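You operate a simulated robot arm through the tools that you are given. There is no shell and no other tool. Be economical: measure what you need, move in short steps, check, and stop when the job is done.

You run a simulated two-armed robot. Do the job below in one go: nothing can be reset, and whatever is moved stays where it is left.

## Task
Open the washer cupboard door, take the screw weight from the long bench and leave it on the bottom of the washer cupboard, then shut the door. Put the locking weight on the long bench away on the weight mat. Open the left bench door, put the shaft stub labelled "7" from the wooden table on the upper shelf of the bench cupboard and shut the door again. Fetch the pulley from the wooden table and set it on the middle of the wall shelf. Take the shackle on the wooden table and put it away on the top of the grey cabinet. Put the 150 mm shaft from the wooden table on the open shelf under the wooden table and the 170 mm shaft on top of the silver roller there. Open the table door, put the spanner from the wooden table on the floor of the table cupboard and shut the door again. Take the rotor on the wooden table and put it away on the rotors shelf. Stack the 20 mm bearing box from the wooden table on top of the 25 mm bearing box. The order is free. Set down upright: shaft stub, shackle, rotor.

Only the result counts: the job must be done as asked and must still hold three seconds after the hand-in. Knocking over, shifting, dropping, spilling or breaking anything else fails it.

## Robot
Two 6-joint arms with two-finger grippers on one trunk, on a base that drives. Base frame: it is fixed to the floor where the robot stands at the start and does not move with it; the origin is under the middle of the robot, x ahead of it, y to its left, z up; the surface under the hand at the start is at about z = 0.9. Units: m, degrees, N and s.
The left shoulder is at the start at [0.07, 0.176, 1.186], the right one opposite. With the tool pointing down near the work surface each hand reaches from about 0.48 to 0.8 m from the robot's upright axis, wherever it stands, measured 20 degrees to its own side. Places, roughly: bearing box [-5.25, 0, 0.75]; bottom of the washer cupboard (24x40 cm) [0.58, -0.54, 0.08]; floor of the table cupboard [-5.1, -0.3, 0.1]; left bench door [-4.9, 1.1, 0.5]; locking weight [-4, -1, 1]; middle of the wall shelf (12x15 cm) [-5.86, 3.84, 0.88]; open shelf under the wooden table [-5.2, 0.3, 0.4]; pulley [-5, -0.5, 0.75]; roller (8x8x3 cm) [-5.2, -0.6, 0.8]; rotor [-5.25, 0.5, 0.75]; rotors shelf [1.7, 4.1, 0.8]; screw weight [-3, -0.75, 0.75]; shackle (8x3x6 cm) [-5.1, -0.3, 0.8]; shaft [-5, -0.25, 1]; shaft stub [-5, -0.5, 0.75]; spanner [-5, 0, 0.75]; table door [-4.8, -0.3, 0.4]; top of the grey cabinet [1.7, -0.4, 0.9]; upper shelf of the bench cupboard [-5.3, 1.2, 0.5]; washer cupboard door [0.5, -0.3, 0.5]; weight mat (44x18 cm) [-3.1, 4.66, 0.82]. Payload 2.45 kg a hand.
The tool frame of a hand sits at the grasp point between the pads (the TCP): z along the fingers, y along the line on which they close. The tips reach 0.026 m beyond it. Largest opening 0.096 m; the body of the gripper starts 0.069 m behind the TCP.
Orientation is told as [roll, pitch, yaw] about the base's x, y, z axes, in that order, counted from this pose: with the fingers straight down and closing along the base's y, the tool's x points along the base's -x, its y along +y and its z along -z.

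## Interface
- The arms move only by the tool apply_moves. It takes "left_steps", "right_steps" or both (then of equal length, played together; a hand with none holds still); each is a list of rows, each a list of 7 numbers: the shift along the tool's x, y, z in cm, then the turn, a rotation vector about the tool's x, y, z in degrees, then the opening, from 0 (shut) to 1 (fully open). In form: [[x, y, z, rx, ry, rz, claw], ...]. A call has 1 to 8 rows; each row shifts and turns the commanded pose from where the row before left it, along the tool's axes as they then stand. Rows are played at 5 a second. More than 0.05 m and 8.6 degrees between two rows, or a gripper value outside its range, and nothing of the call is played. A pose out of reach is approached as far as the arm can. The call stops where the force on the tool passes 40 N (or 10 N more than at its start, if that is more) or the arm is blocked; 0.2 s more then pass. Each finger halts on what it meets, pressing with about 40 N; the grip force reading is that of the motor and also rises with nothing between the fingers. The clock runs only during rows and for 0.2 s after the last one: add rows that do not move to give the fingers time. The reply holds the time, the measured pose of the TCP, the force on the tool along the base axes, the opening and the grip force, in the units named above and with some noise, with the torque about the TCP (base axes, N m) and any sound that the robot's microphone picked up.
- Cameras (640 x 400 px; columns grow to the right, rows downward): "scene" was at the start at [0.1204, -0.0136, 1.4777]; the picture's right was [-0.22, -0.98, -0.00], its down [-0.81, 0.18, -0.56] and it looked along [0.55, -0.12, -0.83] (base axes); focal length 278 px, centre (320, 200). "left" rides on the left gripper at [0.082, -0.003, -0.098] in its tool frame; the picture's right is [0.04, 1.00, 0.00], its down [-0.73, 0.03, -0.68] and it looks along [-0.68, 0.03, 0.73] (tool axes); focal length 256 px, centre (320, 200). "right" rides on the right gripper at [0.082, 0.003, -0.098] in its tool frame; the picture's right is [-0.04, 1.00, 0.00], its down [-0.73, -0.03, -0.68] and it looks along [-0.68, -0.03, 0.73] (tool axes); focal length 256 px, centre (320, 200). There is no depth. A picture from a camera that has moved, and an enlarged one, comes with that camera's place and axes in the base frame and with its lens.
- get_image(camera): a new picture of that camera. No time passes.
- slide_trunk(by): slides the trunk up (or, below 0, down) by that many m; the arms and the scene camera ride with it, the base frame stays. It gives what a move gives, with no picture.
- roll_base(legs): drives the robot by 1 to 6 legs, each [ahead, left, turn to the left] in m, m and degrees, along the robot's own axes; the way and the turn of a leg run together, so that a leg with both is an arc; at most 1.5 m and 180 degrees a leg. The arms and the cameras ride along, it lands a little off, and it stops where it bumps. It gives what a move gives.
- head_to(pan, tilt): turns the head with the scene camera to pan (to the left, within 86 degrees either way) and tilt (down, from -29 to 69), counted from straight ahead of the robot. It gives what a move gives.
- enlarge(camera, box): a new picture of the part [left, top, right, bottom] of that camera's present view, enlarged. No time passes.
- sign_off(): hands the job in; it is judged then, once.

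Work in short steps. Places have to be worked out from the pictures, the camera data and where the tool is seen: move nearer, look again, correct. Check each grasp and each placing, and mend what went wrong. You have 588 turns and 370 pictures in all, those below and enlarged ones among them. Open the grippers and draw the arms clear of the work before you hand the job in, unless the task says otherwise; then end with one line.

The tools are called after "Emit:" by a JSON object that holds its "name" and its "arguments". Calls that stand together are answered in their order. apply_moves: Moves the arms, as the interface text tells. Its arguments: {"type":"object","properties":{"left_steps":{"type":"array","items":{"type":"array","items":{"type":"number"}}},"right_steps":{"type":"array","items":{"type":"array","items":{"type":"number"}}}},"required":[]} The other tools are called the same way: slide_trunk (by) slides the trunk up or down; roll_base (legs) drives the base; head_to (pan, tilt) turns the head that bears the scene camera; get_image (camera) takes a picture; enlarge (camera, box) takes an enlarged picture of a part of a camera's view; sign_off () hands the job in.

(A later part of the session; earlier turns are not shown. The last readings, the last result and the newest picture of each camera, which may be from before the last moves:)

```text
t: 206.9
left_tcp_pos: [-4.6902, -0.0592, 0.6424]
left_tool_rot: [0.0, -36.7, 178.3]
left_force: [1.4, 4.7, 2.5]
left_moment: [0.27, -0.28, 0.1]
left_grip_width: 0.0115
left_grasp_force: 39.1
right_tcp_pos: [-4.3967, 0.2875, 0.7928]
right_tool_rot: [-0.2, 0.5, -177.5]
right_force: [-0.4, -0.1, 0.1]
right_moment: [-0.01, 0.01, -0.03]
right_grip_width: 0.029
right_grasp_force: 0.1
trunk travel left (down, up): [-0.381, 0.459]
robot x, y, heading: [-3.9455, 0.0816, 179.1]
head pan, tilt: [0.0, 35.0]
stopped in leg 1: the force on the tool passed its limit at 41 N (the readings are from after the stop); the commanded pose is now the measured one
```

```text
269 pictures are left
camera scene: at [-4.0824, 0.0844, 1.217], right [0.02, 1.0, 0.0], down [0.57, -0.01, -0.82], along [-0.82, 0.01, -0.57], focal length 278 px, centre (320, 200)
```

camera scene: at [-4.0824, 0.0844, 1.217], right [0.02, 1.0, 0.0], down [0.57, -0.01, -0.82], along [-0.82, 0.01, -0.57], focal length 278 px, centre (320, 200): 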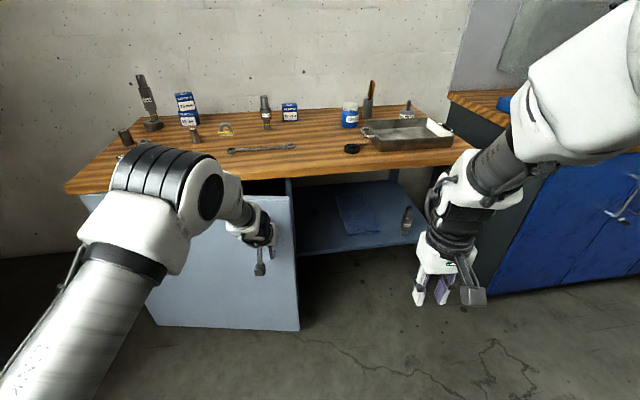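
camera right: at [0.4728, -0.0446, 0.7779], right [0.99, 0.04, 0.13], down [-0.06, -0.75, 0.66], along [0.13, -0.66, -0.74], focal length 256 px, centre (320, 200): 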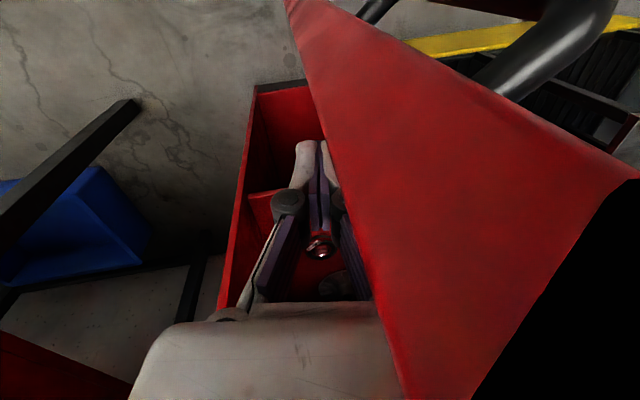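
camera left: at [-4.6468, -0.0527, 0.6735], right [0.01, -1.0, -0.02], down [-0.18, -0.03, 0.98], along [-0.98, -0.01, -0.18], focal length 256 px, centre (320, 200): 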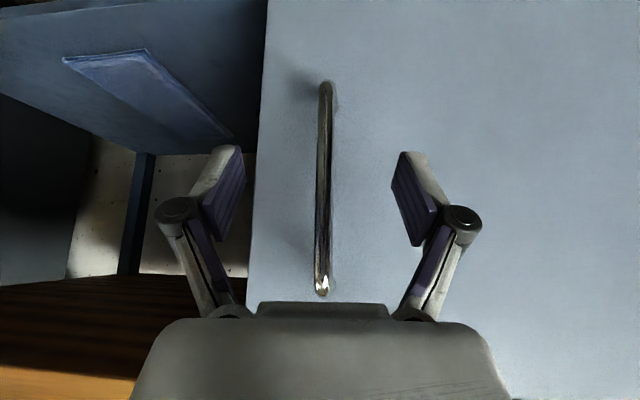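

Door is opening; continue in smaller legs.

Emit:
{"name": "roll_base", "arguments": {"legs": [[-0.05, 0.012, 0], [-0.05, 0.018, 0], [-0.05, 0.024, 0]]}}

Emit:
{"name": "roll_base", "arguments": {"legs": [[-0.05, 0.03, 0], [-0.05, 0.036, 0]]}}

Emit:
{"name": "get_image", "arguments": {"camera": "scene"}}

```text
t: 208.2
left_tcp_pos: [-4.626, -0.0723, 0.6447]
left_tool_rot: [-0.2, -36.8, 177.8]
left_force: [2.8, 7.7, -6.5]
left_moment: [0.27, -0.52, 0.03]
left_grip_width: 0.0116
left_grasp_force: 38.5
right_tcp_pos: [-4.3301, 0.2712, 0.7931]
right_tool_rot: [-0.1, 0.6, -177.7]
right_force: [-0.4, -0.3, 0.6]
right_moment: [0.01, -0.05, 0.01]
right_grip_width: 0.0285
right_grasp_force: 0.0
trunk travel left (down, up): [-0.381, 0.459]
robot x, y, heading: [-3.8775, 0.0621, 179.1]
head pan, tilt: [0.0, 35.0]
stopped in leg 2: the force on the tool passed its limit at 41 N (the readings are from after the stop); the commanded pose is now the measured one
```

```text
t: 209.1
left_tcp_pos: [-4.6019, -0.08, 0.644]
left_tool_rot: [-0.5, -36.8, 177.4]
left_force: [1.4, 5.3, 0.0]
left_moment: [0.2, -0.53, 0.03]
left_grip_width: 0.0118
left_grasp_force: 38.5
right_tcp_pos: [-4.3068, 0.2585, 0.7932]
right_tool_rot: [-0.1, 0.5, -178.0]
right_force: [-0.2, -0.3, -0.4]
right_moment: [0.02, 0.02, 0.0]
right_grip_width: 0.0288
right_grasp_force: 0.0
trunk travel left (down, up): [-0.381, 0.459]
robot x, y, heading: [-3.8539, 0.0486, 178.3]
head pan, tilt: [0.0, 35.0]
stopped in leg 1: the force on the tool passed its limit at 49 N (the readings are from after the stop); the commanded pose is now the measured one
```

```text
268 pictures are left
camera scene: at [-3.9922, 0.0528, 1.217], right [0.02, 1.0, 0.0], down [0.57, -0.01, -0.82], along [-0.82, 0.02, -0.57], focal length 278 px, centre (320, 200)
```

scene: 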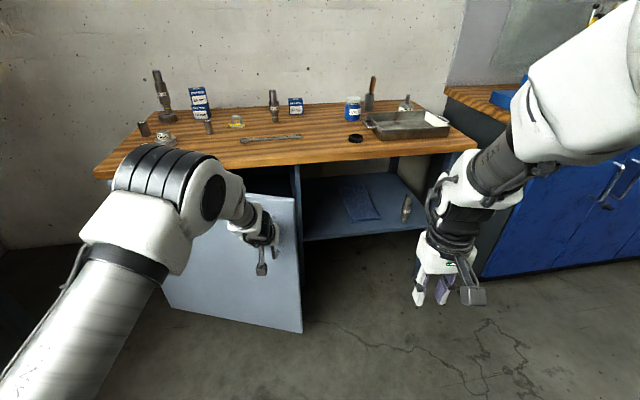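

Door ~22° open. Release, move right, forward and hook behind its free edge.

Emit:
{"name": "apply_moves", "arguments": {"left_steps": [[0, 0, 0, 0, 0, 0, 0.6], [0, 0, 0, 0, 0, 0, 0.6], [0, 0, 0, 0, 0, 0, 0.6]]}}

Emit:
{"name": "roll_base", "arguments": {"legs": [[-0.07, 0, 0], [0, -0.13, 0]]}}

Emit:
{"name": "get_image", "arguments": {"camera": "left"}}

```text
t: 209.9
left_tcp_pos: [-4.6007, -0.0805, 0.6456]
left_tool_rot: [-0.4, -36.9, 177.5]
left_force: [0.0, 0.0, -0.4]
left_moment: [-0.02, 0.01, -0.01]
left_grip_width: 0.0578
left_grasp_force: 0.0
right_tcp_pos: [-4.3066, 0.2588, 0.7927]
right_tool_rot: [-0.1, 0.5, -177.9]
right_force: [-0.6, 0.4, 0.2]
right_moment: [0.05, -0.03, 0.0]
right_grip_width: 0.0287
right_grasp_force: 0.0
trunk travel left (down, up): [-0.381, 0.459]
robot x, y, heading: [-3.8556, 0.0471, 178.6]
head pan, tilt: [0.0, 35.0]
```

```text
t: 211.8
left_tcp_pos: [-4.5289, 0.0491, 0.6433]
left_tool_rot: [-0.3, -36.9, 177.3]
left_force: [0.1, -0.2, -0.2]
left_moment: [-0.02, 0.01, 0.0]
left_grip_width: 0.0575
left_grasp_force: 0.0
right_tcp_pos: [-4.2333, 0.3878, 0.7918]
right_tool_rot: [-0.1, 0.5, -178.0]
right_force: [0.3, 0.3, -1.1]
right_moment: [0.0, -0.02, 0.02]
right_grip_width: 0.029
right_grasp_force: 0.0
trunk travel left (down, up): [-0.381, 0.459]
robot x, y, heading: [-3.7818, 0.1763, 178.7]
head pan, tilt: [0.0, 35.0]
```

```text
267 pictures are left
camera left: at [-4.4036, 0.0451, 0.6732], right [-0.02, -1.0, -0.03], down [-0.18, -0.02, 0.98], along [-0.98, 0.02, -0.18], focal length 256 px, centre (320, 200)
```

left: 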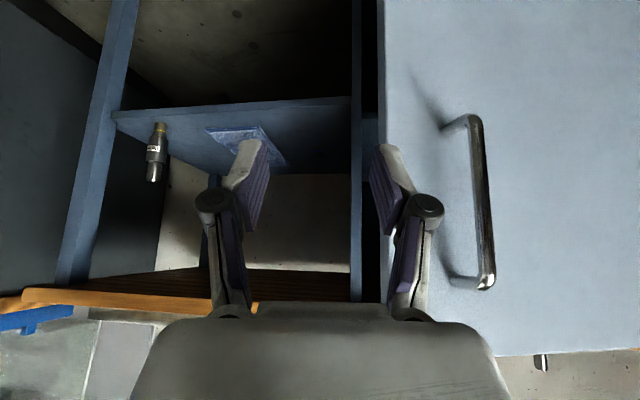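

Emit:
{"name": "roll_base", "arguments": {"legs": [[0, -0.025, 0], [0.15, 0, 0], [0, 0.09, 0]]}}

Emit:
{"name": "get_image", "arguments": {"camera": "left"}}

```text
t: 214.2
left_tcp_pos: [-4.6777, 0.0343, 0.6455]
left_tool_rot: [-0.5, -37.0, 176.0]
left_force: [0.9, -0.1, -0.2]
left_moment: [-0.03, 0.01, 0.0]
left_grip_width: 0.0574
left_grasp_force: 0.1
right_tcp_pos: [-4.3814, 0.3635, 0.7934]
right_tool_rot: [-0.2, 0.4, -178.1]
right_force: [-1.4, -0.1, -1.1]
right_moment: [0.01, 0.04, -0.02]
right_grip_width: 0.0285
right_grasp_force: 0.0
trunk travel left (down, up): [-0.381, 0.459]
robot x, y, heading: [-3.9328, 0.1526, 178.5]
head pan, tilt: [0.0, 35.0]
stopped in leg 3: the force on the tool passed its limit at 102 N (the readings are from after the stop); the commanded pose is now the measured one
```

```text
266 pictures are left
camera left: at [-4.5523, 0.0268, 0.6735], right [-0.04, -1.0, -0.03], down [-0.18, -0.02, 0.98], along [-0.98, 0.05, -0.18], focal length 256 px, centre (320, 200)
```

left: 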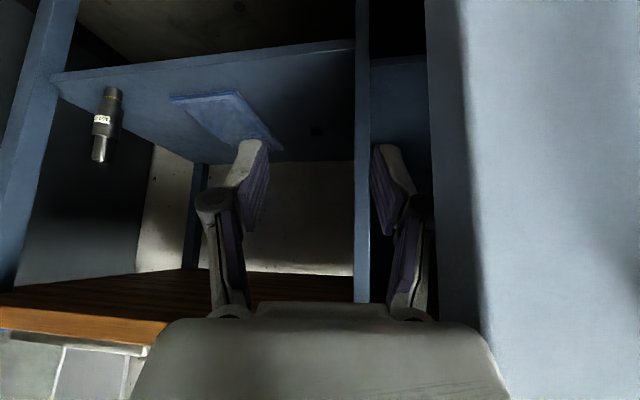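

The gripper body meets the door edge instead of hooking. I switch to a vertical hand reaching down behind the door's top edge: back off, raise, turn vertical.

Emit:
{"name": "roll_base", "arguments": {"legs": [[-0.08, -0.02, 1]]}}

Emit:
{"name": "slide_trunk", "arguments": {"by": 0.17}}

Emit:
{"name": "apply_moves", "arguments": {"left_steps": [[1.2, 0, -0.9, 0, 7.5, 0, 0], [1.3, 0, -0.75, 0, 7.5, 0, 0], [1.4, 0, -0.5, 0, 7.5, 0, 0], [1.4, 0, -0.4, 0, 7.5, 0, 0], [1.5, 0, 0, 0, 7, 0, 0], [0, 0, 0, 0, 0, 0, 0]]}}

Emit:
{"name": "get_image", "arguments": {"camera": "left"}}

```text
t: 215.2
left_tcp_pos: [-4.5954, 0.04, 0.646]
left_tool_rot: [-0.5, -37.1, 177.0]
left_force: [0.5, 0.3, 0.5]
left_moment: [-0.01, 0.05, -0.01]
left_grip_width: 0.0575
left_grasp_force: 0.1
right_tcp_pos: [-4.3042, 0.3752, 0.7933]
right_tool_rot: [-0.3, 0.4, -177.2]
right_force: [0.8, 0.6, 0.1]
right_moment: [-0.05, 0.05, 0.02]
right_grip_width: 0.0288
right_grasp_force: 0.0
trunk travel left (down, up): [-0.381, 0.459]
robot x, y, heading: [-3.8499, 0.1669, 179.6]
head pan, tilt: [0.0, 35.0]
```

```text
t: 217.2
left_tcp_pos: [-4.5966, 0.0377, 0.8146]
left_tool_rot: [-0.5, -37.0, 177.0]
left_force: [-0.2, 0.5, -0.5]
left_moment: [0.02, 0.01, 0.0]
left_grip_width: 0.0575
left_grasp_force: 0.1
right_tcp_pos: [-4.3069, 0.3739, 0.9619]
right_tool_rot: [-0.2, 0.5, -177.1]
right_force: [0.2, 0.5, 0.0]
right_moment: [0.03, -0.04, 0.0]
right_grip_width: 0.0287
right_grasp_force: 0.0
trunk travel left (down, up): [-0.551, 0.289]
robot x, y, heading: [-3.8496, 0.1708, 179.2]
head pan, tilt: [0.0, 35.0]
```

```text
t: 218.6
left_tcp_pos: [-4.5423, 0.055, 0.8083]
left_tool_rot: [-5.2, -9.4, 174.2]
left_force: [0.1, -0.6, 0.3]
left_moment: [0.01, 0.01, 0.03]
left_grip_width: 0.0
left_grasp_force: 28.6
left hand out of reach, approached as far as the arm can: row 1, 2
right_tcp_pos: [-4.3057, 0.375, 0.9617]
right_tool_rot: [-0.2, 0.5, -177.1]
right_force: [-0.1, 0.0, 0.1]
right_moment: [-0.01, -0.01, 0.03]
right_grip_width: 0.0288
right_grasp_force: 0.0
trunk travel left (down, up): [-0.551, 0.289]
robot x, y, heading: [-3.8484, 0.1692, 179.4]
head pan, tilt: [0.0, 35.0]
```

```text
265 pictures are left
camera left: at [-4.446, 0.0388, 0.8906], right [-0.08, -0.99, -0.1], down [-0.62, -0.03, 0.78], along [-0.78, 0.12, -0.61], focal length 256 px, centre (320, 200)
```

left: 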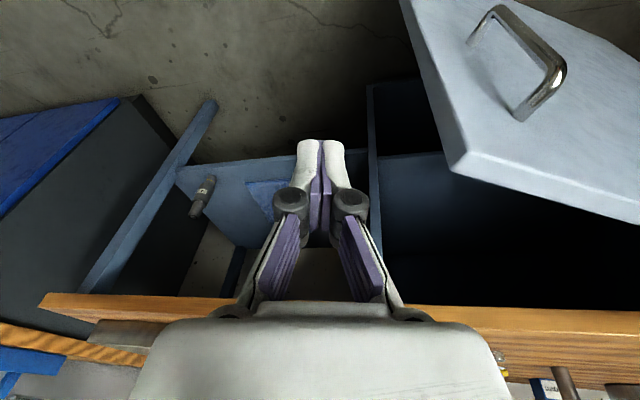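

The door's top corner is near (-4.57,-0.03). I go forward, lower fingers behind it, left, then pull back.

Emit:
{"name": "roll_base", "arguments": {"legs": [[0.12, 0, 0], [0, 0.13, 0]]}}

Emit:
{"name": "slide_trunk", "arguments": {"by": -0.07}}

Emit:
{"name": "get_image", "arguments": {"camera": "left"}}

```text
t: 220.7
left_tcp_pos: [-4.6637, -0.0791, 0.8075]
left_tool_rot: [-5.1, -9.5, 174.4]
left_force: [-0.2, -0.1, 0.3]
left_moment: [0.01, 0.03, -0.02]
left_grip_width: 0.0
left_grasp_force: 28.2
right_tcp_pos: [-4.428, 0.2415, 0.9628]
right_tool_rot: [-0.2, 0.5, -176.8]
right_force: [0.0, 0.0, 0.2]
right_moment: [0.02, 0.0, -0.02]
right_grip_width: 0.0287
right_grasp_force: 0.0
trunk travel left (down, up): [-0.551, 0.289]
robot x, y, heading: [-3.9675, 0.04, 179.7]
head pan, tilt: [0.0, 35.0]
```

```text
t: 221.8
left_tcp_pos: [-4.6652, -0.0784, 0.7383]
left_tool_rot: [-5.2, -9.5, 174.4]
left_force: [0.8, 0.1, 0.6]
left_moment: [0.02, -0.01, 0.02]
left_grip_width: 0.0001
left_grasp_force: 28.2
right_tcp_pos: [-4.4292, 0.2416, 0.8927]
right_tool_rot: [-0.2, 0.5, -176.8]
right_force: [0.6, -0.4, 0.0]
right_moment: [-0.02, 0.04, -0.03]
right_grip_width: 0.0286
right_grasp_force: 0.0
trunk travel left (down, up): [-0.481, 0.359]
robot x, y, heading: [-3.9709, 0.0366, 179.8]
head pan, tilt: [0.0, 35.0]
```

```text
264 pictures are left
camera left: at [-4.5673, -0.0939, 0.8206], right [-0.07, -0.99, -0.1], down [-0.62, -0.03, 0.79], along [-0.78, 0.12, -0.61], focal length 256 px, centre (320, 200)
```

left: 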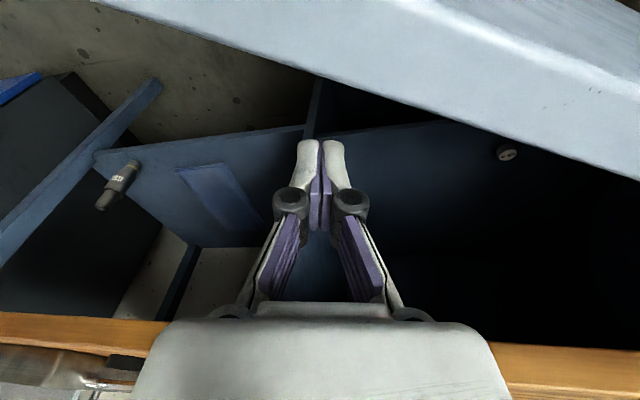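

Fingers are behind the door. Pull back with a leftward arc.

Emit:
{"name": "roll_base", "arguments": {"legs": [[-0.08, 0.0, 0], [-0.1, 0.03, 0], [-0.1, 0.05, 0]]}}

Emit:
{"name": "get_image", "arguments": {"camera": "scene"}}

```text
t: 224.4
left_tcp_pos: [-4.3868, -0.1576, 0.7374]
left_tool_rot: [-5.2, -9.5, 174.4]
left_force: [-0.3, 0.1, 0.3]
left_moment: [0.04, 0.02, 0.04]
left_grip_width: 0.0001
left_grasp_force: 28.5
right_tcp_pos: [-4.1501, 0.1632, 0.8926]
right_tool_rot: [-0.2, 0.5, -176.9]
right_force: [0.2, 0.0, 0.2]
right_moment: [0.01, 0.04, 0.0]
right_grip_width: 0.0288
right_grasp_force: 0.2
trunk travel left (down, up): [-0.481, 0.359]
robot x, y, heading: [-3.6941, -0.0406, 179.8]
head pan, tilt: [0.0, 35.0]
```

```text
263 pictures are left
camera scene: at [-3.8325, -0.0386, 1.3169], right [0.01, 1.0, 0.0], down [0.57, 0.0, -0.82], along [-0.82, 0.0, -0.57], focal length 278 px, centre (320, 200)
```

scene: 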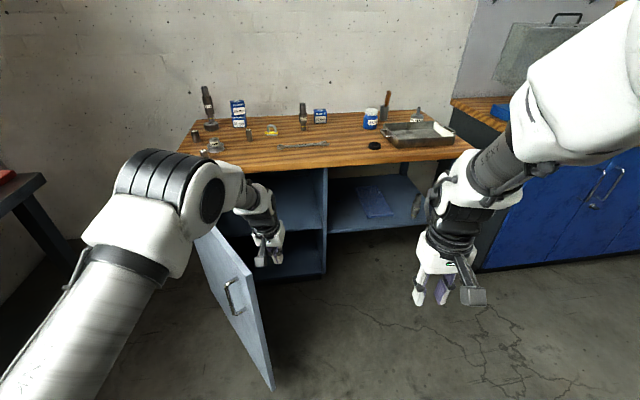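

Door is ~75° open; push it further left.

Emit:
{"name": "roll_base", "arguments": {"legs": [[0, 0.12, 0], [0, 0.15, 0]]}}

Emit:
{"name": "get_image", "arguments": {"camera": "scene"}}

```text
t: 226.6
left_tcp_pos: [-4.389, -0.4318, 0.7379]
left_tool_rot: [-5.3, -9.5, 174.4]
left_force: [-0.6, 0.3, 0.4]
left_moment: [0.01, -0.01, -0.02]
left_grip_width: 0.0
left_grasp_force: 28.5
right_tcp_pos: [-4.1519, -0.1126, 0.8924]
right_tool_rot: [-0.1, 0.6, -176.9]
right_force: [-0.4, -0.3, 1.0]
right_moment: [0.03, 0.03, -0.05]
right_grip_width: 0.0288
right_grasp_force: 0.1
trunk travel left (down, up): [-0.481, 0.359]
robot x, y, heading: [-3.6975, -0.3126, 179.8]
head pan, tilt: [0.0, 35.0]
```

```text
262 pictures are left
camera scene: at [-3.8346, -0.3125, 1.3169], right [0.01, 1.0, 0.0], down [0.57, 0.0, -0.82], along [-0.82, 0.01, -0.57], focal length 278 px, centre (320, 200)
```

scene: 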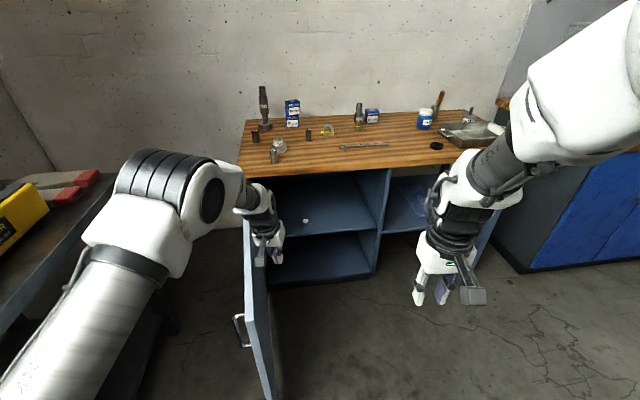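

Door stands ~95° open. Now the spanner: raise the trunk, return to the table front.

Emit:
{"name": "slide_trunk", "arguments": {"by": 0.33}}

Emit:
{"name": "roll_base", "arguments": {"legs": [[0, -0.4, 0], [0.58, 0, 0]]}}

Emit:
{"name": "apply_moves", "arguments": {"left_steps": [[0, 0, 0, -5.2, 0, 0, 0.5], [0, 0, 0, 0, 4.7, 0, 0.5], [0, 0, 0, 0, 4.7, 0, 0.5]]}}

Emit:
{"name": "get_image", "arguments": {"camera": "left"}}

```text
t: 229.9
left_tcp_pos: [-4.389, -0.4311, 1.0675]
left_tool_rot: [-5.1, -9.4, 174.4]
left_force: [0.0, -0.7, 0.3]
left_moment: [0.02, -0.01, -0.03]
left_grip_width: 0.0
left_grasp_force: 28.3
right_tcp_pos: [-4.1517, -0.1101, 1.2224]
right_tool_rot: [-0.2, 0.5, -176.8]
right_force: [-0.2, 0.3, 0.7]
right_moment: [0.0, 0.02, 0.0]
right_grip_width: 0.0291
right_grasp_force: 0.0
trunk travel left (down, up): [-0.811, 0.029]
robot x, y, heading: [-3.7003, -0.3107, 179.9]
head pan, tilt: [0.0, 35.0]
```

```text
t: 235.3
left_tcp_pos: [-4.9632, -0.03, 1.0682]
left_tool_rot: [-5.2, -9.5, 174.5]
left_force: [-0.3, 0.0, 0.5]
left_moment: [-0.01, -0.01, 0.02]
left_grip_width: 0.0
left_grasp_force: 28.5
right_tcp_pos: [-4.7269, 0.291, 1.2228]
right_tool_rot: [-0.1, 0.3, -176.9]
right_force: [-0.3, 0.5, 0.1]
right_moment: [-0.02, -0.04, 0.01]
right_grip_width: 0.0285
right_grasp_force: 0.1
trunk travel left (down, up): [-0.811, 0.029]
robot x, y, heading: [-4.2721, 0.0877, 180.0]
head pan, tilt: [0.0, 35.0]
```

```text
t: 236.1
left_tcp_pos: [-4.9651, -0.0312, 1.0659]
left_tool_rot: [0.0, 0.0, 174.4]
left_force: [0.2, 0.0, -1.0]
left_moment: [0.0, 0.0, 0.0]
left_grip_width: 0.0481
left_grasp_force: 0.0
right_tcp_pos: [-4.7295, 0.2895, 1.2206]
right_tool_rot: [-0.3, 0.5, -176.8]
right_force: [-0.1, -0.5, 0.1]
right_moment: [0.05, -0.05, -0.01]
right_grip_width: 0.0288
right_grasp_force: 0.0
trunk travel left (down, up): [-0.811, 0.029]
robot x, y, heading: [-4.2705, 0.0857, 179.6]
head pan, tilt: [0.0, 35.0]
```

```text
261 pictures are left
camera left: at [-4.883, -0.0357, 1.1639], right [-0.06, -1.0, 0.0], down [-0.73, 0.04, 0.68], along [-0.68, 0.04, -0.73], focal length 256 px, centre (320, 200)
```

left: 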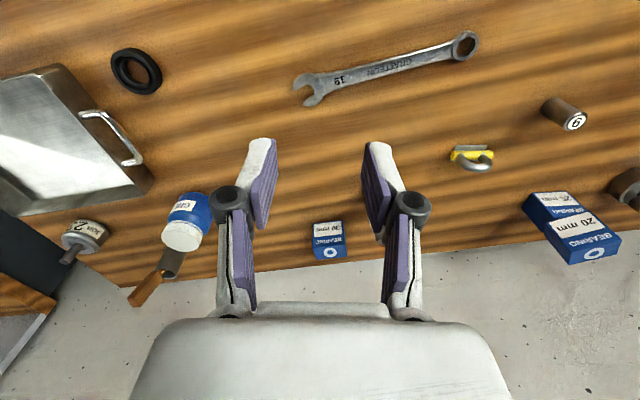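

Spanner centre ≈(-4.99,-0.11), 13° off the y axis. I rotate the left hand about its axis by 71° so the fingers close across it.

Emit:
{"name": "apply_moves", "arguments": {"left_steps": [[0, 0, 0, 0, 0, 8, 0.6], [0, 0, 0, 0, 0, 8, 0.6], [0, 0, 0, 0, 0, 8, 0.6], [0, 0, 0, 0, 0, 8, 0.6], [0, 0, 0, 0, 0, 8, 0.6], [0, 0, 0, 0, 0, 8, 0.6], [0, 0, 0, 0, 0, 8, 0.6], [0, 0, 0, 0, 0, 8, 0.6]]}}

Emit:
{"name": "apply_moves", "arguments": {"left_steps": [[0, 0, 0, 0, 0, 7, 0.6], [0, 0, 4, 0, 0, 0, 0.6], [0, 0, 4, 0, 0, 0, 0.6]]}}

Emit:
{"name": "get_image", "arguments": {"camera": "left"}}

```text
t: 237.9
left_tcp_pos: [-4.9623, -0.0308, 1.0667]
left_tool_rot: [-0.1, -0.1, 110.3]
left_force: [-0.3, 0.6, -0.4]
left_moment: [-0.02, -0.02, -0.01]
left_grip_width: 0.0575
left_grasp_force: 0.0
right_tcp_pos: [-4.7273, 0.2912, 1.2221]
right_tool_rot: [-0.2, 0.5, -176.9]
right_force: [-0.3, 0.4, -0.2]
right_moment: [-0.02, 0.0, -0.01]
right_grip_width: 0.029
right_grasp_force: 0.0
trunk travel left (down, up): [-0.811, 0.029]
robot x, y, heading: [-4.2724, 0.0871, 179.8]
head pan, tilt: [0.0, 35.0]
```

```text
t: 238.7
left_tcp_pos: [-4.9669, -0.0296, 0.986]
left_tool_rot: [-0.1, -0.2, 103.4]
left_force: [0.2, 0.6, 0.2]
left_moment: [-0.01, -0.02, 0.02]
left_grip_width: 0.0575
left_grasp_force: 0.1
right_tcp_pos: [-4.7289, 0.2891, 1.2218]
right_tool_rot: [-0.2, 0.5, -176.8]
right_force: [0.1, -0.8, -0.2]
right_moment: [0.01, -0.01, -0.01]
right_grip_width: 0.0288
right_grasp_force: 0.1
trunk travel left (down, up): [-0.811, 0.029]
robot x, y, heading: [-4.2709, 0.0859, 179.4]
head pan, tilt: [0.0, 35.0]
```

```text
260 pictures are left
camera left: at [-4.9431, -0.1081, 1.0832], right [-0.96, -0.27, 0.0], down [-0.2, 0.71, 0.68], along [-0.18, 0.65, -0.73], focal length 256 px, centre (320, 200)
```

left: 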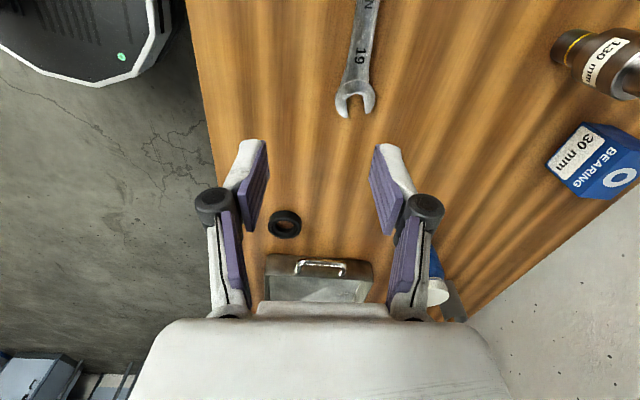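

Emit:
{"name": "apply_moves", "arguments": {"left_steps": [[3.7, 1.8, 0, 0, 0, 0, 0.6], [3.7, 1.8, 0, 0, 0, 0, 0.6], [0, 0, 4, 0, 0, 0, 0.6], [0, 0, 4, 0, 0, 0, 0.6], [0, 0, 4, 0, 0, 0, 0.6]]}}

Emit:
{"name": "get_image", "arguments": {"camera": "left"}}

```text
t: 239.9
left_tcp_pos: [-4.9813, -0.1139, 0.8665]
left_tool_rot: [0.0, 0.0, 103.5]
left_force: [-0.9, -0.2, -0.3]
left_moment: [0.01, -0.04, 0.01]
left_grip_width: 0.0578
left_grasp_force: 0.0
right_tcp_pos: [-4.7297, 0.2897, 1.2214]
right_tool_rot: [-0.4, 0.5, -176.8]
right_force: [0.5, -0.1, -0.6]
right_moment: [0.02, -0.02, 0.02]
right_grip_width: 0.0289
right_grasp_force: 0.0
trunk travel left (down, up): [-0.811, 0.029]
robot x, y, heading: [-4.2709, 0.0881, 179.9]
head pan, tilt: [0.0, 35.0]
```

```text
259 pictures are left
camera left: at [-4.9577, -0.1928, 0.9639], right [-0.96, -0.27, 0.0], down [-0.2, 0.71, 0.68], along [-0.18, 0.65, -0.73], focal length 256 px, centre (320, 200)
```

left: 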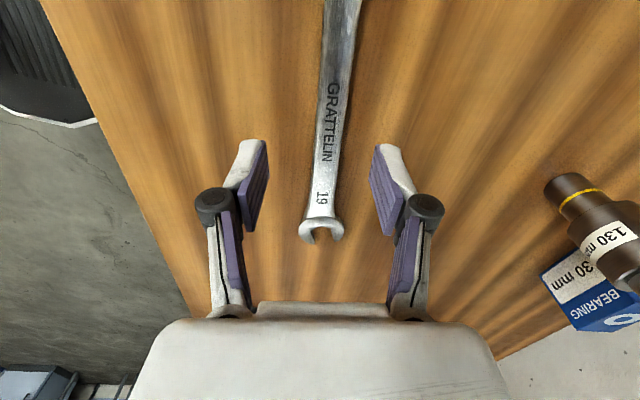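

Well centred. Descend to the table and close.

Emit:
{"name": "apply_moves", "arguments": {"left_steps": [[0, 0, 2.5, 0, 0, 0, 0.5], [0, 0, 1.3, 0, 0, 0, 0.5], [0, 0, 0.3, 0, 0, 0, 0.5]]}}

Emit:
{"name": "apply_moves", "arguments": {"left_steps": [[0, 0, 0, 0, 0, 0, 0], [0, 0, 0, 0, 0, 0, 0], [0, 0, 0, 0, 0, 0, 0], [0, 0, -3, 0, 0, 0, 0], [0, 0, -4, 0, 0, 0, 0]]}}

Emit:
{"name": "get_image", "arguments": {"camera": "left"}}

```text
t: 240.7
left_tcp_pos: [-4.9702, -0.1138, 0.8322]
left_tool_rot: [0.1, 0.1, 103.5]
left_force: [0.4, -0.2, 0.2]
left_moment: [0.01, 0.0, 0.02]
left_grip_width: 0.0484
left_grasp_force: 0.0
left hand out of reach, approached as far as the arm can: row 1, 2
right_tcp_pos: [-4.7279, 0.291, 1.2225]
right_tool_rot: [-0.2, 0.5, -176.9]
right_force: [-0.6, 0.1, 0.7]
right_moment: [0.01, 0.05, -0.02]
right_grip_width: 0.0287
right_grasp_force: 0.1
trunk travel left (down, up): [-0.811, 0.029]
robot x, y, heading: [-4.274, 0.0857, 179.9]
head pan, tilt: [0.0, 35.0]
```

```text
t: 241.9
left_tcp_pos: [-4.9903, -0.1098, 0.8938]
left_tool_rot: [-0.1, 0.0, 103.5]
left_force: [0.4, 0.5, 0.4]
left_moment: [0.02, 0.0, 0.01]
left_grip_width: 0.0
left_grasp_force: 28.6
left hand out of reach, approached as far as the arm can: row 4, 5
right_tcp_pos: [-4.7264, 0.291, 1.2231]
right_tool_rot: [-0.2, 0.5, -176.8]
right_force: [0.3, -0.3, 0.2]
right_moment: [-0.01, -0.04, -0.02]
right_grip_width: 0.0288
right_grasp_force: 0.0
trunk travel left (down, up): [-0.811, 0.029]
robot x, y, heading: [-4.2753, 0.0877, 179.8]
head pan, tilt: [0.0, 35.0]
```

```text
258 pictures are left
camera left: at [-4.9681, -0.1889, 0.9908], right [-0.96, -0.27, 0.0], down [-0.2, 0.71, 0.68], along [-0.18, 0.65, -0.73], focal length 256 px, centre (320, 200)
```

left: 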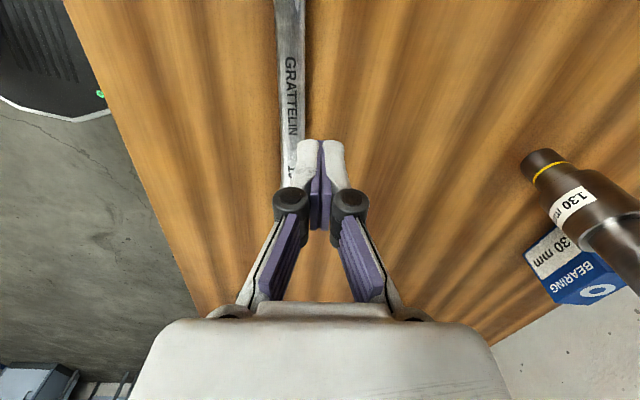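

The arm ran out of reach downward. I raise the hand, lower the trunk instead, and retry.

Emit:
{"name": "apply_moves", "arguments": {"left_steps": [[0, 0, -4, 0, 0, 0, 0.5], [0, 0, -4, 0, 0, 0, 0.5]]}}

Emit:
{"name": "slide_trunk", "arguments": {"by": -0.12}}

Emit:
{"name": "get_image", "arguments": {"camera": "left"}}

```text
t: 242.5
left_tcp_pos: [-5.012, -0.1093, 0.969]
left_tool_rot: [0.0, 0.0, 103.4]
left_force: [0.6, -0.3, 0.6]
left_moment: [0.0, 0.01, 0.01]
left_grip_width: 0.0481
left_grasp_force: 0.1
left hand out of reach, approached as far as the arm can: row 1, 2
right_tcp_pos: [-4.7272, 0.2909, 1.2209]
right_tool_rot: [-0.1, 0.3, -176.9]
right_force: [-0.5, -0.1, 0.6]
right_moment: [0.0, 0.0, -0.02]
right_grip_width: 0.0287
right_grasp_force: 0.1
trunk travel left (down, up): [-0.811, 0.029]
robot x, y, heading: [-4.2744, 0.0851, 179.6]
head pan, tilt: [0.0, 35.0]
```

```text
t: 244.0
left_tcp_pos: [-5.0112, -0.1098, 0.8479]
left_tool_rot: [0.0, 0.0, 103.5]
left_force: [0.7, 0.2, 0.1]
left_moment: [0.0, 0.0, -0.02]
left_grip_width: 0.048
left_grasp_force: 0.0
right_tcp_pos: [-4.7279, 0.2904, 1.103]
right_tool_rot: [-0.1, 0.5, -176.9]
right_force: [0.4, -0.3, 0.3]
right_moment: [-0.02, -0.03, 0.01]
right_grip_width: 0.0288
right_grasp_force: 0.0
trunk travel left (down, up): [-0.691, 0.149]
robot x, y, heading: [-4.2733, 0.0827, 179.7]
head pan, tilt: [0.0, 35.0]
```

```text
257 pictures are left
camera left: at [-4.9899, -0.1885, 0.9455], right [-0.96, -0.27, 0.0], down [-0.2, 0.71, 0.68], along [-0.18, 0.65, -0.73], focal length 256 px, centre (320, 200)
```

left: 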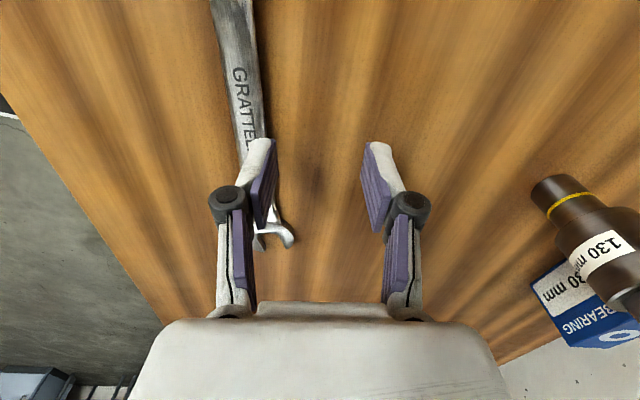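

The spanner lies left of the fingers; I shift 4.2 cm and recheck.

Emit:
{"name": "apply_moves", "arguments": {"left_steps": [[0, 0, -2, 0, 0, 0, 0.5], [0, -4.2, 0, 0, 0, 0, 0.5], [0, 0, 0, 0, 0, -2, 0.5]]}}

Emit:
{"name": "get_image", "arguments": {"camera": "left"}}

```text
t: 244.8
left_tcp_pos: [-5.0153, -0.0993, 0.8613]
left_tool_rot: [0.0, 0.0, 105.3]
left_force: [0.0, -0.7, 0.4]
left_moment: [-0.01, -0.01, 0.0]
left_grip_width: 0.048
left_grasp_force: 0.0
left hand out of reach, approached as far as the arm can: row 1, 2
right_tcp_pos: [-4.7274, 0.2906, 1.102]
right_tool_rot: [-0.3, 0.5, -176.9]
right_force: [-0.4, 0.5, 0.5]
right_moment: [0.04, 0.03, -0.02]
right_grip_width: 0.0289
right_grasp_force: 0.1
trunk travel left (down, up): [-0.691, 0.149]
robot x, y, heading: [-4.2701, 0.0852, 179.7]
head pan, tilt: [0.0, 35.0]
```

```text
256 pictures are left
camera left: at [-4.9893, -0.1776, 0.9587], right [-0.95, -0.3, 0.0], down [-0.22, 0.7, 0.68], along [-0.21, 0.65, -0.73], focal length 256 px, centre (320, 200)
```

left: 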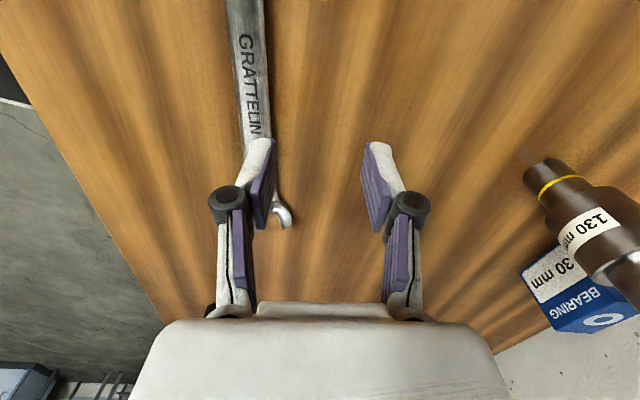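

I use the base for the lateral correction: back 4.3 cm puts the fingers over the handle.

Emit:
{"name": "roll_base", "arguments": {"legs": [[-0.043, 0, 0]]}}

Emit:
{"name": "get_image", "arguments": {"camera": "left"}}

```text
t: 245.7
left_tcp_pos: [-4.9753, -0.0996, 0.8572]
left_tool_rot: [-0.2, 0.0, 105.4]
left_force: [-0.3, 0.2, -0.9]
left_moment: [-0.01, -0.02, 0.02]
left_grip_width: 0.048
left_grasp_force: 0.1
right_tcp_pos: [-4.6886, 0.2898, 1.0995]
right_tool_rot: [-0.2, 0.6, -177.0]
right_force: [0.1, 0.0, -0.2]
right_moment: [0.01, -0.04, -0.01]
right_grip_width: 0.029
right_grasp_force: 0.1
trunk travel left (down, up): [-0.691, 0.149]
robot x, y, heading: [-4.227, 0.0859, 179.5]
head pan, tilt: [0.0, 35.0]
```

```text
255 pictures are left
camera left: at [-4.9499, -0.1771, 0.9559], right [-0.95, -0.3, 0.0], down [-0.23, 0.7, 0.68], along [-0.2, 0.65, -0.73], focal length 256 px, centre (320, 200)
```

left: 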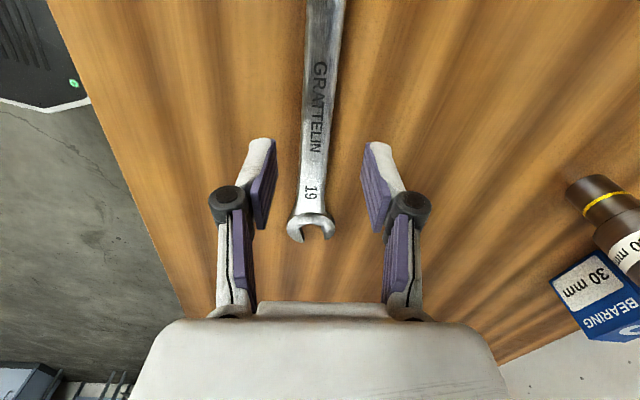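

Centred; I shift 3.5 cm toward the spanner's middle and lower with the trunk.

Emit:
{"name": "roll_base", "arguments": {"legs": [[-0.007, 0.035, 0]]}}

Emit:
{"name": "slide_trunk", "arguments": {"by": -0.028}}

Emit:
{"name": "get_image", "arguments": {"camera": "left"}}

```text
t: 246.5
left_tcp_pos: [-4.9661, -0.1292, 0.8613]
left_tool_rot: [-0.1, 0.2, 105.3]
left_force: [-0.3, 0.2, 0.6]
left_moment: [-0.02, -0.01, 0.01]
left_grip_width: 0.0479
left_grasp_force: 0.1
right_tcp_pos: [-4.6779, 0.2603, 1.1016]
right_tool_rot: [-0.1, 0.5, -176.9]
right_force: [0.0, 0.8, -0.6]
right_moment: [-0.05, 0.0, 0.04]
right_grip_width: 0.0288
right_grasp_force: 0.0
trunk travel left (down, up): [-0.691, 0.149]
robot x, y, heading: [-4.2284, 0.0531, 179.7]
head pan, tilt: [0.0, 35.0]
```

```text
t: 247.2
left_tcp_pos: [-4.9653, -0.1335, 0.8341]
left_tool_rot: [0.0, 0.0, 105.3]
left_force: [1.0, -0.4, 0.3]
left_moment: [0.03, -0.03, -0.01]
left_grip_width: 0.0481
left_grasp_force: 0.0
right_tcp_pos: [-4.678, 0.2561, 1.0737]
right_tool_rot: [-0.2, 0.5, -176.8]
right_force: [-0.7, -1.3, -0.2]
right_moment: [0.0, -0.03, -0.01]
right_grip_width: 0.0289
right_grasp_force: 0.0
trunk travel left (down, up): [-0.663, 0.177]
robot x, y, heading: [-4.2239, 0.0522, 179.6]
head pan, tilt: [0.0, 35.0]
```

```text
254 pictures are left
camera left: at [-4.9401, -0.2111, 0.9306], right [-0.95, -0.3, 0.0], down [-0.22, 0.7, 0.68], along [-0.21, 0.65, -0.73], focal length 256 px, centre (320, 200)
```

left: 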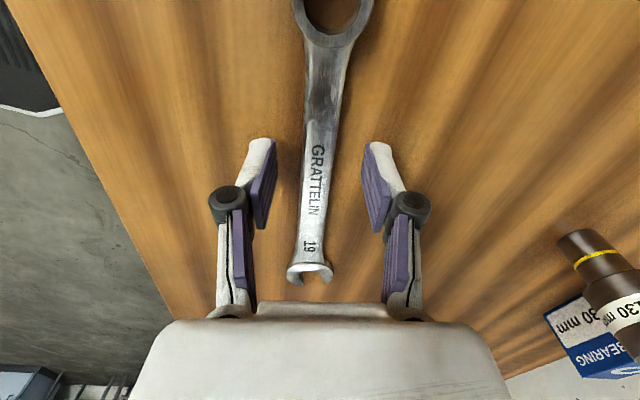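

Positioned over the middle. Lower another ~9 mm, close and lift.

Emit:
{"name": "slide_trunk", "arguments": {"by": -0.009}}

Emit:
{"name": "apply_moves", "arguments": {"left_steps": [[0, 0, 0, 0, 0, 0, 0], [0, 0, 0, 0, 0, 0, 0], [0, 0, 0, 0, 0, 0, 0]]}}

Emit:
{"name": "slide_trunk", "arguments": {"by": 0.1}}

Emit:
{"name": "get_image", "arguments": {"camera": "left"}}

```text
t: 247.8
left_tcp_pos: [-4.9672, -0.1334, 0.8248]
left_tool_rot: [0.0, 0.0, 105.3]
left_force: [0.8, -0.8, -1.0]
left_moment: [0.03, 0.01, -0.03]
left_grip_width: 0.0478
left_grasp_force: 0.6
right_tcp_pos: [-4.6769, 0.257, 1.0643]
right_tool_rot: [-0.3, 0.4, -176.9]
right_force: [0.7, -0.8, -0.1]
right_moment: [0.03, 0.03, 0.02]
right_grip_width: 0.0286
right_grasp_force: 0.1
trunk travel left (down, up): [-0.654, 0.186]
robot x, y, heading: [-4.225, 0.0534, 180.0]
head pan, tilt: [0.0, 35.0]
```

```text
t: 248.6
left_tcp_pos: [-4.9657, -0.1313, 0.8255]
left_tool_rot: [0.2, 0.0, 105.4]
left_force: [0.7, 0.5, 10.8]
left_moment: [0.1, -0.06, -0.04]
left_grip_width: 0.0186
left_grasp_force: 40.3
right_tcp_pos: [-4.6757, 0.2573, 1.0659]
right_tool_rot: [-0.1, 0.5, -176.9]
right_force: [0.0, -1.0, -0.1]
right_moment: [-0.01, 0.02, 0.0]
right_grip_width: 0.0288
right_grasp_force: 0.1
trunk travel left (down, up): [-0.654, 0.186]
robot x, y, heading: [-4.2249, 0.0507, 179.5]
head pan, tilt: [0.0, 35.0]
```

```text
t: 249.9
left_tcp_pos: [-4.9661, -0.132, 0.9239]
left_tool_rot: [-0.1, 0.0, 105.3]
left_force: [-0.3, 1.2, -1.9]
left_moment: [-0.09, 0.02, -0.02]
left_grip_width: 0.0187
left_grasp_force: 40.2
right_tcp_pos: [-4.679, 0.2565, 1.1644]
right_tool_rot: [-0.1, 0.5, -176.9]
right_force: [0.5, -0.4, 0.0]
right_moment: [0.01, 0.0, -0.02]
right_grip_width: 0.0289
right_grasp_force: 0.0
trunk travel left (down, up): [-0.754, 0.086]
robot x, y, heading: [-4.2213, 0.052, 179.4]
head pan, tilt: [0.0, 35.0]
```

```text
253 pictures are left
camera left: at [-4.9408, -0.2101, 1.0212], right [-0.95, -0.3, 0.0], down [-0.22, 0.7, 0.68], along [-0.2, 0.65, -0.73], focal length 256 px, centre (320, 200)
```

left: 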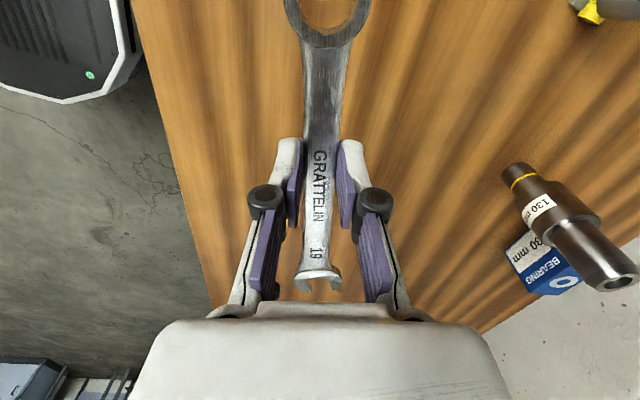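

Spanner held. Back away, then tilt the hand forward about the spanner's long axis.

Emit:
{"name": "roll_base", "arguments": {"legs": [[-0.4, 0, 0]]}}

Emit:
{"name": "apply_moves", "arguments": {"left_steps": [[0, 0, 0, -8, 0, 0, 0], [0, 0, 0, -8, 0, 0, 0], [0, 0, 0, -8, 0, 0, 0], [0, 0, 0, -8, 0, 0, 0], [0, 0, 0, -8, 0, 0, 0], [0, 0, 0, -8, 0, 0, 0]]}}

Emit:
{"name": "get_image", "arguments": {"camera": "scene"}}

```text
t: 252.4
left_tcp_pos: [-4.5705, -0.1376, 0.923]
left_tool_rot: [-0.1, 0.0, 105.5]
left_force: [-0.4, 0.0, -1.9]
left_moment: [-0.07, -0.04, 0.02]
left_grip_width: 0.0187
left_grasp_force: 40.4
right_tcp_pos: [-4.2848, 0.2545, 1.1646]
right_tool_rot: [-0.2, 0.5, -176.7]
right_force: [0.1, -0.4, -0.3]
right_moment: [0.01, -0.03, 0.0]
right_grip_width: 0.0289
right_grasp_force: 0.1
trunk travel left (down, up): [-0.754, 0.086]
robot x, y, heading: [-3.8277, 0.0508, 179.8]
head pan, tilt: [0.0, 35.0]
```

```text
t: 253.8
left_tcp_pos: [-4.6824, -0.1201, 0.8942]
left_tool_rot: [48.1, -0.1, 105.5]
left_force: [-0.6, 0.6, -2.5]
left_moment: [-0.05, -0.05, -0.04]
left_grip_width: 0.0185
left_grasp_force: 40.2
left hand out of reach, approached as far as the arm can: row 1, 2, 3, 4, 5, 6
right_tcp_pos: [-4.2835, 0.2535, 1.1648]
right_tool_rot: [-0.2, 0.4, -176.6]
right_force: [0.8, -0.4, 0.6]
right_moment: [0.01, 0.06, 0.0]
right_grip_width: 0.0287
right_grasp_force: 0.0
trunk travel left (down, up): [-0.754, 0.086]
robot x, y, heading: [-3.825, 0.0509, 179.9]
head pan, tilt: [0.0, 35.0]
```

```text
252 pictures are left
camera scene: at [-3.9658, 0.0538, 1.5899], right [0.0, 1.0, 0.0], down [0.57, 0.0, -0.82], along [-0.82, 0.0, -0.57], focal length 278 px, centre (320, 200)
```

scene: 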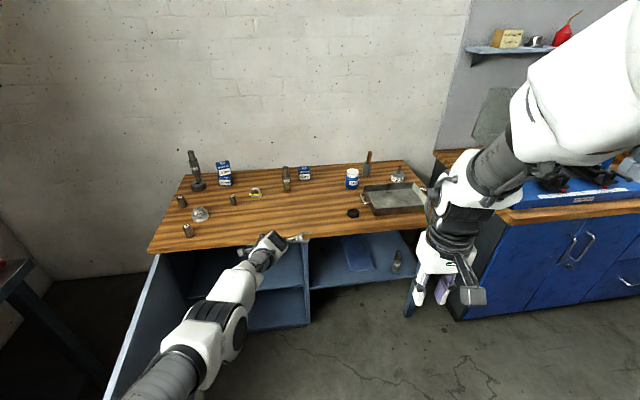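

The arm is stretched forward with the tool at 48°. I move left in front of the cupboard and lower the trunk.

Emit:
{"name": "roll_base", "arguments": {"legs": [[0, 0.17, 0]]}}

Emit:
{"name": "slide_trunk", "arguments": {"by": -0.38}}

Emit:
{"name": "slide_trunk", "arguments": {"by": -0.3}}

Emit:
{"name": "get_image", "arguments": {"camera": "left"}}

Emit:
{"name": "get_image", "arguments": {"camera": "scene"}}

```text
t: 255.3
left_tcp_pos: [-4.6833, -0.2918, 0.8935]
left_tool_rot: [47.9, 0.0, 105.6]
left_force: [-0.4, 0.4, -2.0]
left_moment: [-0.08, -0.03, 0.04]
left_grip_width: 0.0185
left_grasp_force: 39.7
right_tcp_pos: [-4.2839, 0.0821, 1.1644]
right_tool_rot: [-0.2, 0.4, -176.7]
right_force: [0.3, 0.0, 0.2]
right_moment: [0.0, 0.0, 0.01]
right_grip_width: 0.0288
right_grasp_force: 0.0
trunk travel left (down, up): [-0.754, 0.086]
robot x, y, heading: [-3.8277, -0.1205, 180.0]
head pan, tilt: [0.0, 35.0]
```

```text
t: 259.0
left_tcp_pos: [-4.6823, -0.2926, 0.5138]
left_tool_rot: [47.8, 0.0, 105.6]
left_force: [-0.2, 0.1, -1.0]
left_moment: [-0.04, -0.01, 0.01]
left_grip_width: 0.0186
left_grasp_force: 40.1
right_tcp_pos: [-4.2843, 0.0816, 0.7849]
right_tool_rot: [-0.2, 0.6, -176.6]
right_force: [-0.8, 0.6, 0.5]
right_moment: [-0.01, 0.0, -0.01]
right_grip_width: 0.0288
right_grasp_force: 0.0
trunk travel left (down, up): [-0.374, 0.466]
robot x, y, heading: [-3.8269, -0.1254, 179.7]
head pan, tilt: [0.0, 35.0]
```

```text
t: 262.0
left_tcp_pos: [-4.6818, -0.2935, 0.2142]
left_tool_rot: [47.9, 0.0, 105.4]
left_force: [0.3, 0.1, -1.5]
left_moment: [-0.07, -0.05, 0.04]
left_grip_width: 0.0188
left_grasp_force: 40.2
right_tcp_pos: [-4.2832, 0.0812, 0.485]
right_tool_rot: [-0.1, 0.6, -176.8]
right_force: [-0.6, -0.5, -0.1]
right_moment: [0.0, -0.03, 0.04]
right_grip_width: 0.0288
right_grasp_force: 0.1
trunk travel left (down, up): [-0.074, 0.766]
robot x, y, heading: [-3.8289, -0.1208, 179.8]
head pan, tilt: [0.0, 35.0]
```

```text
251 pictures are left
camera left: at [-4.5866, -0.3516, 0.2769], right [-0.63, -0.22, 0.74], down [0.27, 0.84, 0.48], along [-0.72, 0.5, -0.47], focal length 256 px, centre (320, 200)
```

left: 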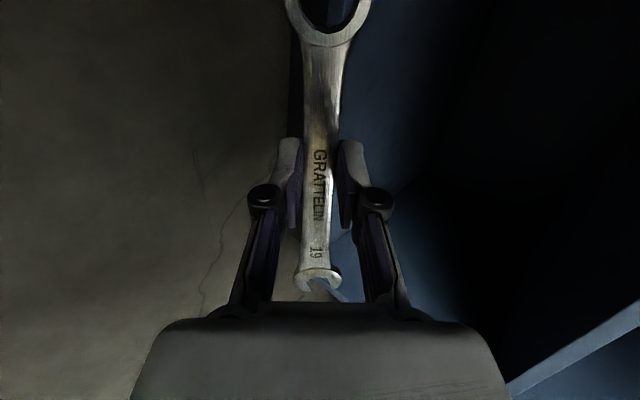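

```text
250 pictures are left
camera scene: at [-3.9657, -0.1185, 0.9099], right [0.0, 1.0, 0.0], down [0.57, 0.0, -0.82], along [-0.82, 0.0, -0.57], focal length 278 px, centre (320, 200)
```

scene: 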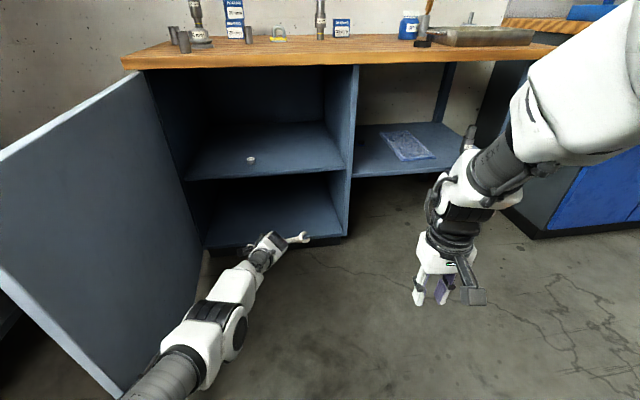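

Cupboard floor ≈0.09, interior y −0.6…−0.02, mid shelf at ≈0.37. I lower to z≈0.155 and drive in.

Emit:
{"name": "slide_trunk", "arguments": {"by": -0.055}}

Emit:
{"name": "roll_base", "arguments": {"legs": [[0.28, 0.0, 0]]}}

Emit:
{"name": "get_image", "arguments": {"camera": "scene"}}

Emit:
{"name": "get_image", "arguments": {"camera": "left"}}

```text
t: 262.9
left_tcp_pos: [-4.6829, -0.2917, 0.1601]
left_tool_rot: [47.9, 0.0, 105.5]
left_force: [0.2, -0.1, -2.0]
left_moment: [-0.08, -0.02, 0.0]
left_grip_width: 0.0185
left_grasp_force: 39.3
right_tcp_pos: [-4.2831, 0.0803, 0.4303]
right_tool_rot: [-0.1, 0.4, -176.7]
right_force: [0.4, 0.4, 0.3]
right_moment: [0.0, 0.0, 0.04]
right_grip_width: 0.0287
right_grasp_force: 0.0
trunk travel left (down, up): [-0.019, 0.821]
robot x, y, heading: [-3.829, -0.1194, 179.9]
head pan, tilt: [0.0, 35.0]
```

```text
t: 264.9
left_tcp_pos: [-4.9682, -0.2915, 0.1595]
left_tool_rot: [47.9, 0.1, 105.5]
left_force: [0.4, 0.1, -1.3]
left_moment: [-0.07, -0.01, 0.0]
left_grip_width: 0.0185
left_grasp_force: 40.4
right_tcp_pos: [-4.5683, 0.0836, 0.4296]
right_tool_rot: [-0.1, 0.5, -176.8]
right_force: [0.7, -0.5, 0.5]
right_moment: [0.02, 0.01, -0.03]
right_grip_width: 0.0287
right_grasp_force: 0.1
trunk travel left (down, up): [-0.019, 0.821]
robot x, y, heading: [-4.1122, -0.1187, 179.9]
head pan, tilt: [0.0, 35.0]
```

```text
249 pictures are left
camera scene: at [-4.251, -0.1174, 0.8548], right [0.0, 1.0, 0.0], down [0.57, 0.0, -0.82], along [-0.82, 0.0, -0.57], focal length 278 px, centre (320, 200)
```

scene: 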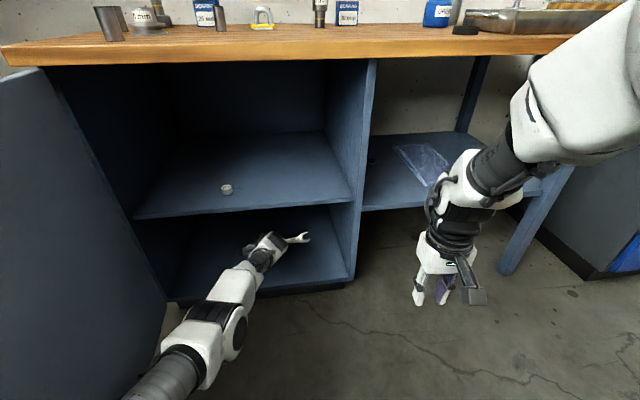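

```text
248 pictures are left
camera left: at [-4.8722, -0.3495, 0.2218], right [-0.63, -0.22, 0.74], down [0.27, 0.84, 0.48], along [-0.72, 0.5, -0.47], focal length 256 px, centre (320, 200)
```

left: 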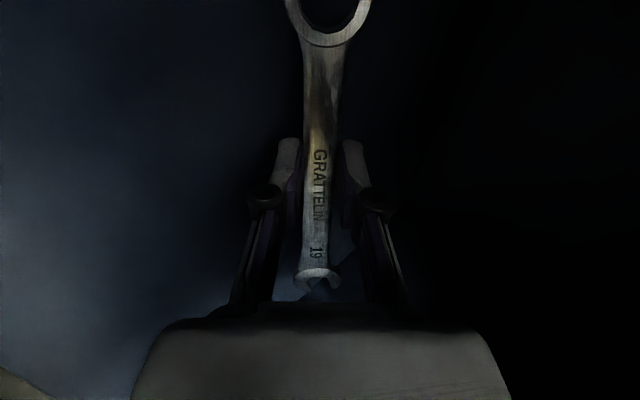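

Lower along the vertical in small steps until the finger touches the floor.

Emit:
{"name": "apply_moves", "arguments": {"left_steps": [[0.03, -0.74, 0.67, 0, 0, 0, 0], [0.03, -0.74, 0.67, 0, 0, 0, 0], [0, 0, 0, 0, 0, 0, 0]]}}

Emit:
{"name": "apply_moves", "arguments": {"left_steps": [[0.02, -0.37, 0.34, 0, 0, 0, 0], [0.02, -0.37, 0.34, 0, 0, 0, 0], [0, 0, 0, 0, 0, 0, 0]]}}

```text
t: 265.7
left_tcp_pos: [-4.9602, -0.2907, 0.1386]
left_tool_rot: [47.9, 0.1, 105.3]
left_force: [0.2, 0.7, -2.2]
left_moment: [-0.06, -0.02, -0.04]
left_grip_width: 0.0184
left_grasp_force: 40.1
left hand out of reach, approached as far as the arm can: row 2
right_tcp_pos: [-4.5684, 0.0813, 0.4304]
right_tool_rot: [-0.2, 0.5, -176.8]
right_force: [-0.4, -1.0, 0.6]
right_moment: [0.0, -0.03, -0.01]
right_grip_width: 0.0292
right_grasp_force: 0.0
trunk travel left (down, up): [-0.019, 0.821]
robot x, y, heading: [-4.1108, -0.1214, 179.7]
head pan, tilt: [0.0, 35.0]
```

```text
t: 266.5
left_tcp_pos: [-4.958, -0.2886, 0.1324]
left_tool_rot: [48.0, 0.0, 105.4]
left_force: [-3.5, -1.4, 5.2]
left_moment: [0.07, 0.13, 0.08]
left_grip_width: 0.0185
left_grasp_force: 40.1
left hand out of reach, approached as far as the arm can: row 2
right_tcp_pos: [-4.5681, 0.0825, 0.4302]
right_tool_rot: [-0.2, 0.4, -176.8]
right_force: [0.2, 0.1, -0.8]
right_moment: [-0.05, -0.02, -0.05]
right_grip_width: 0.029
right_grasp_force: 0.1
trunk travel left (down, up): [-0.019, 0.821]
robot x, y, heading: [-4.1142, -0.1188, 179.9]
head pan, tilt: [0.0, 35.0]
```

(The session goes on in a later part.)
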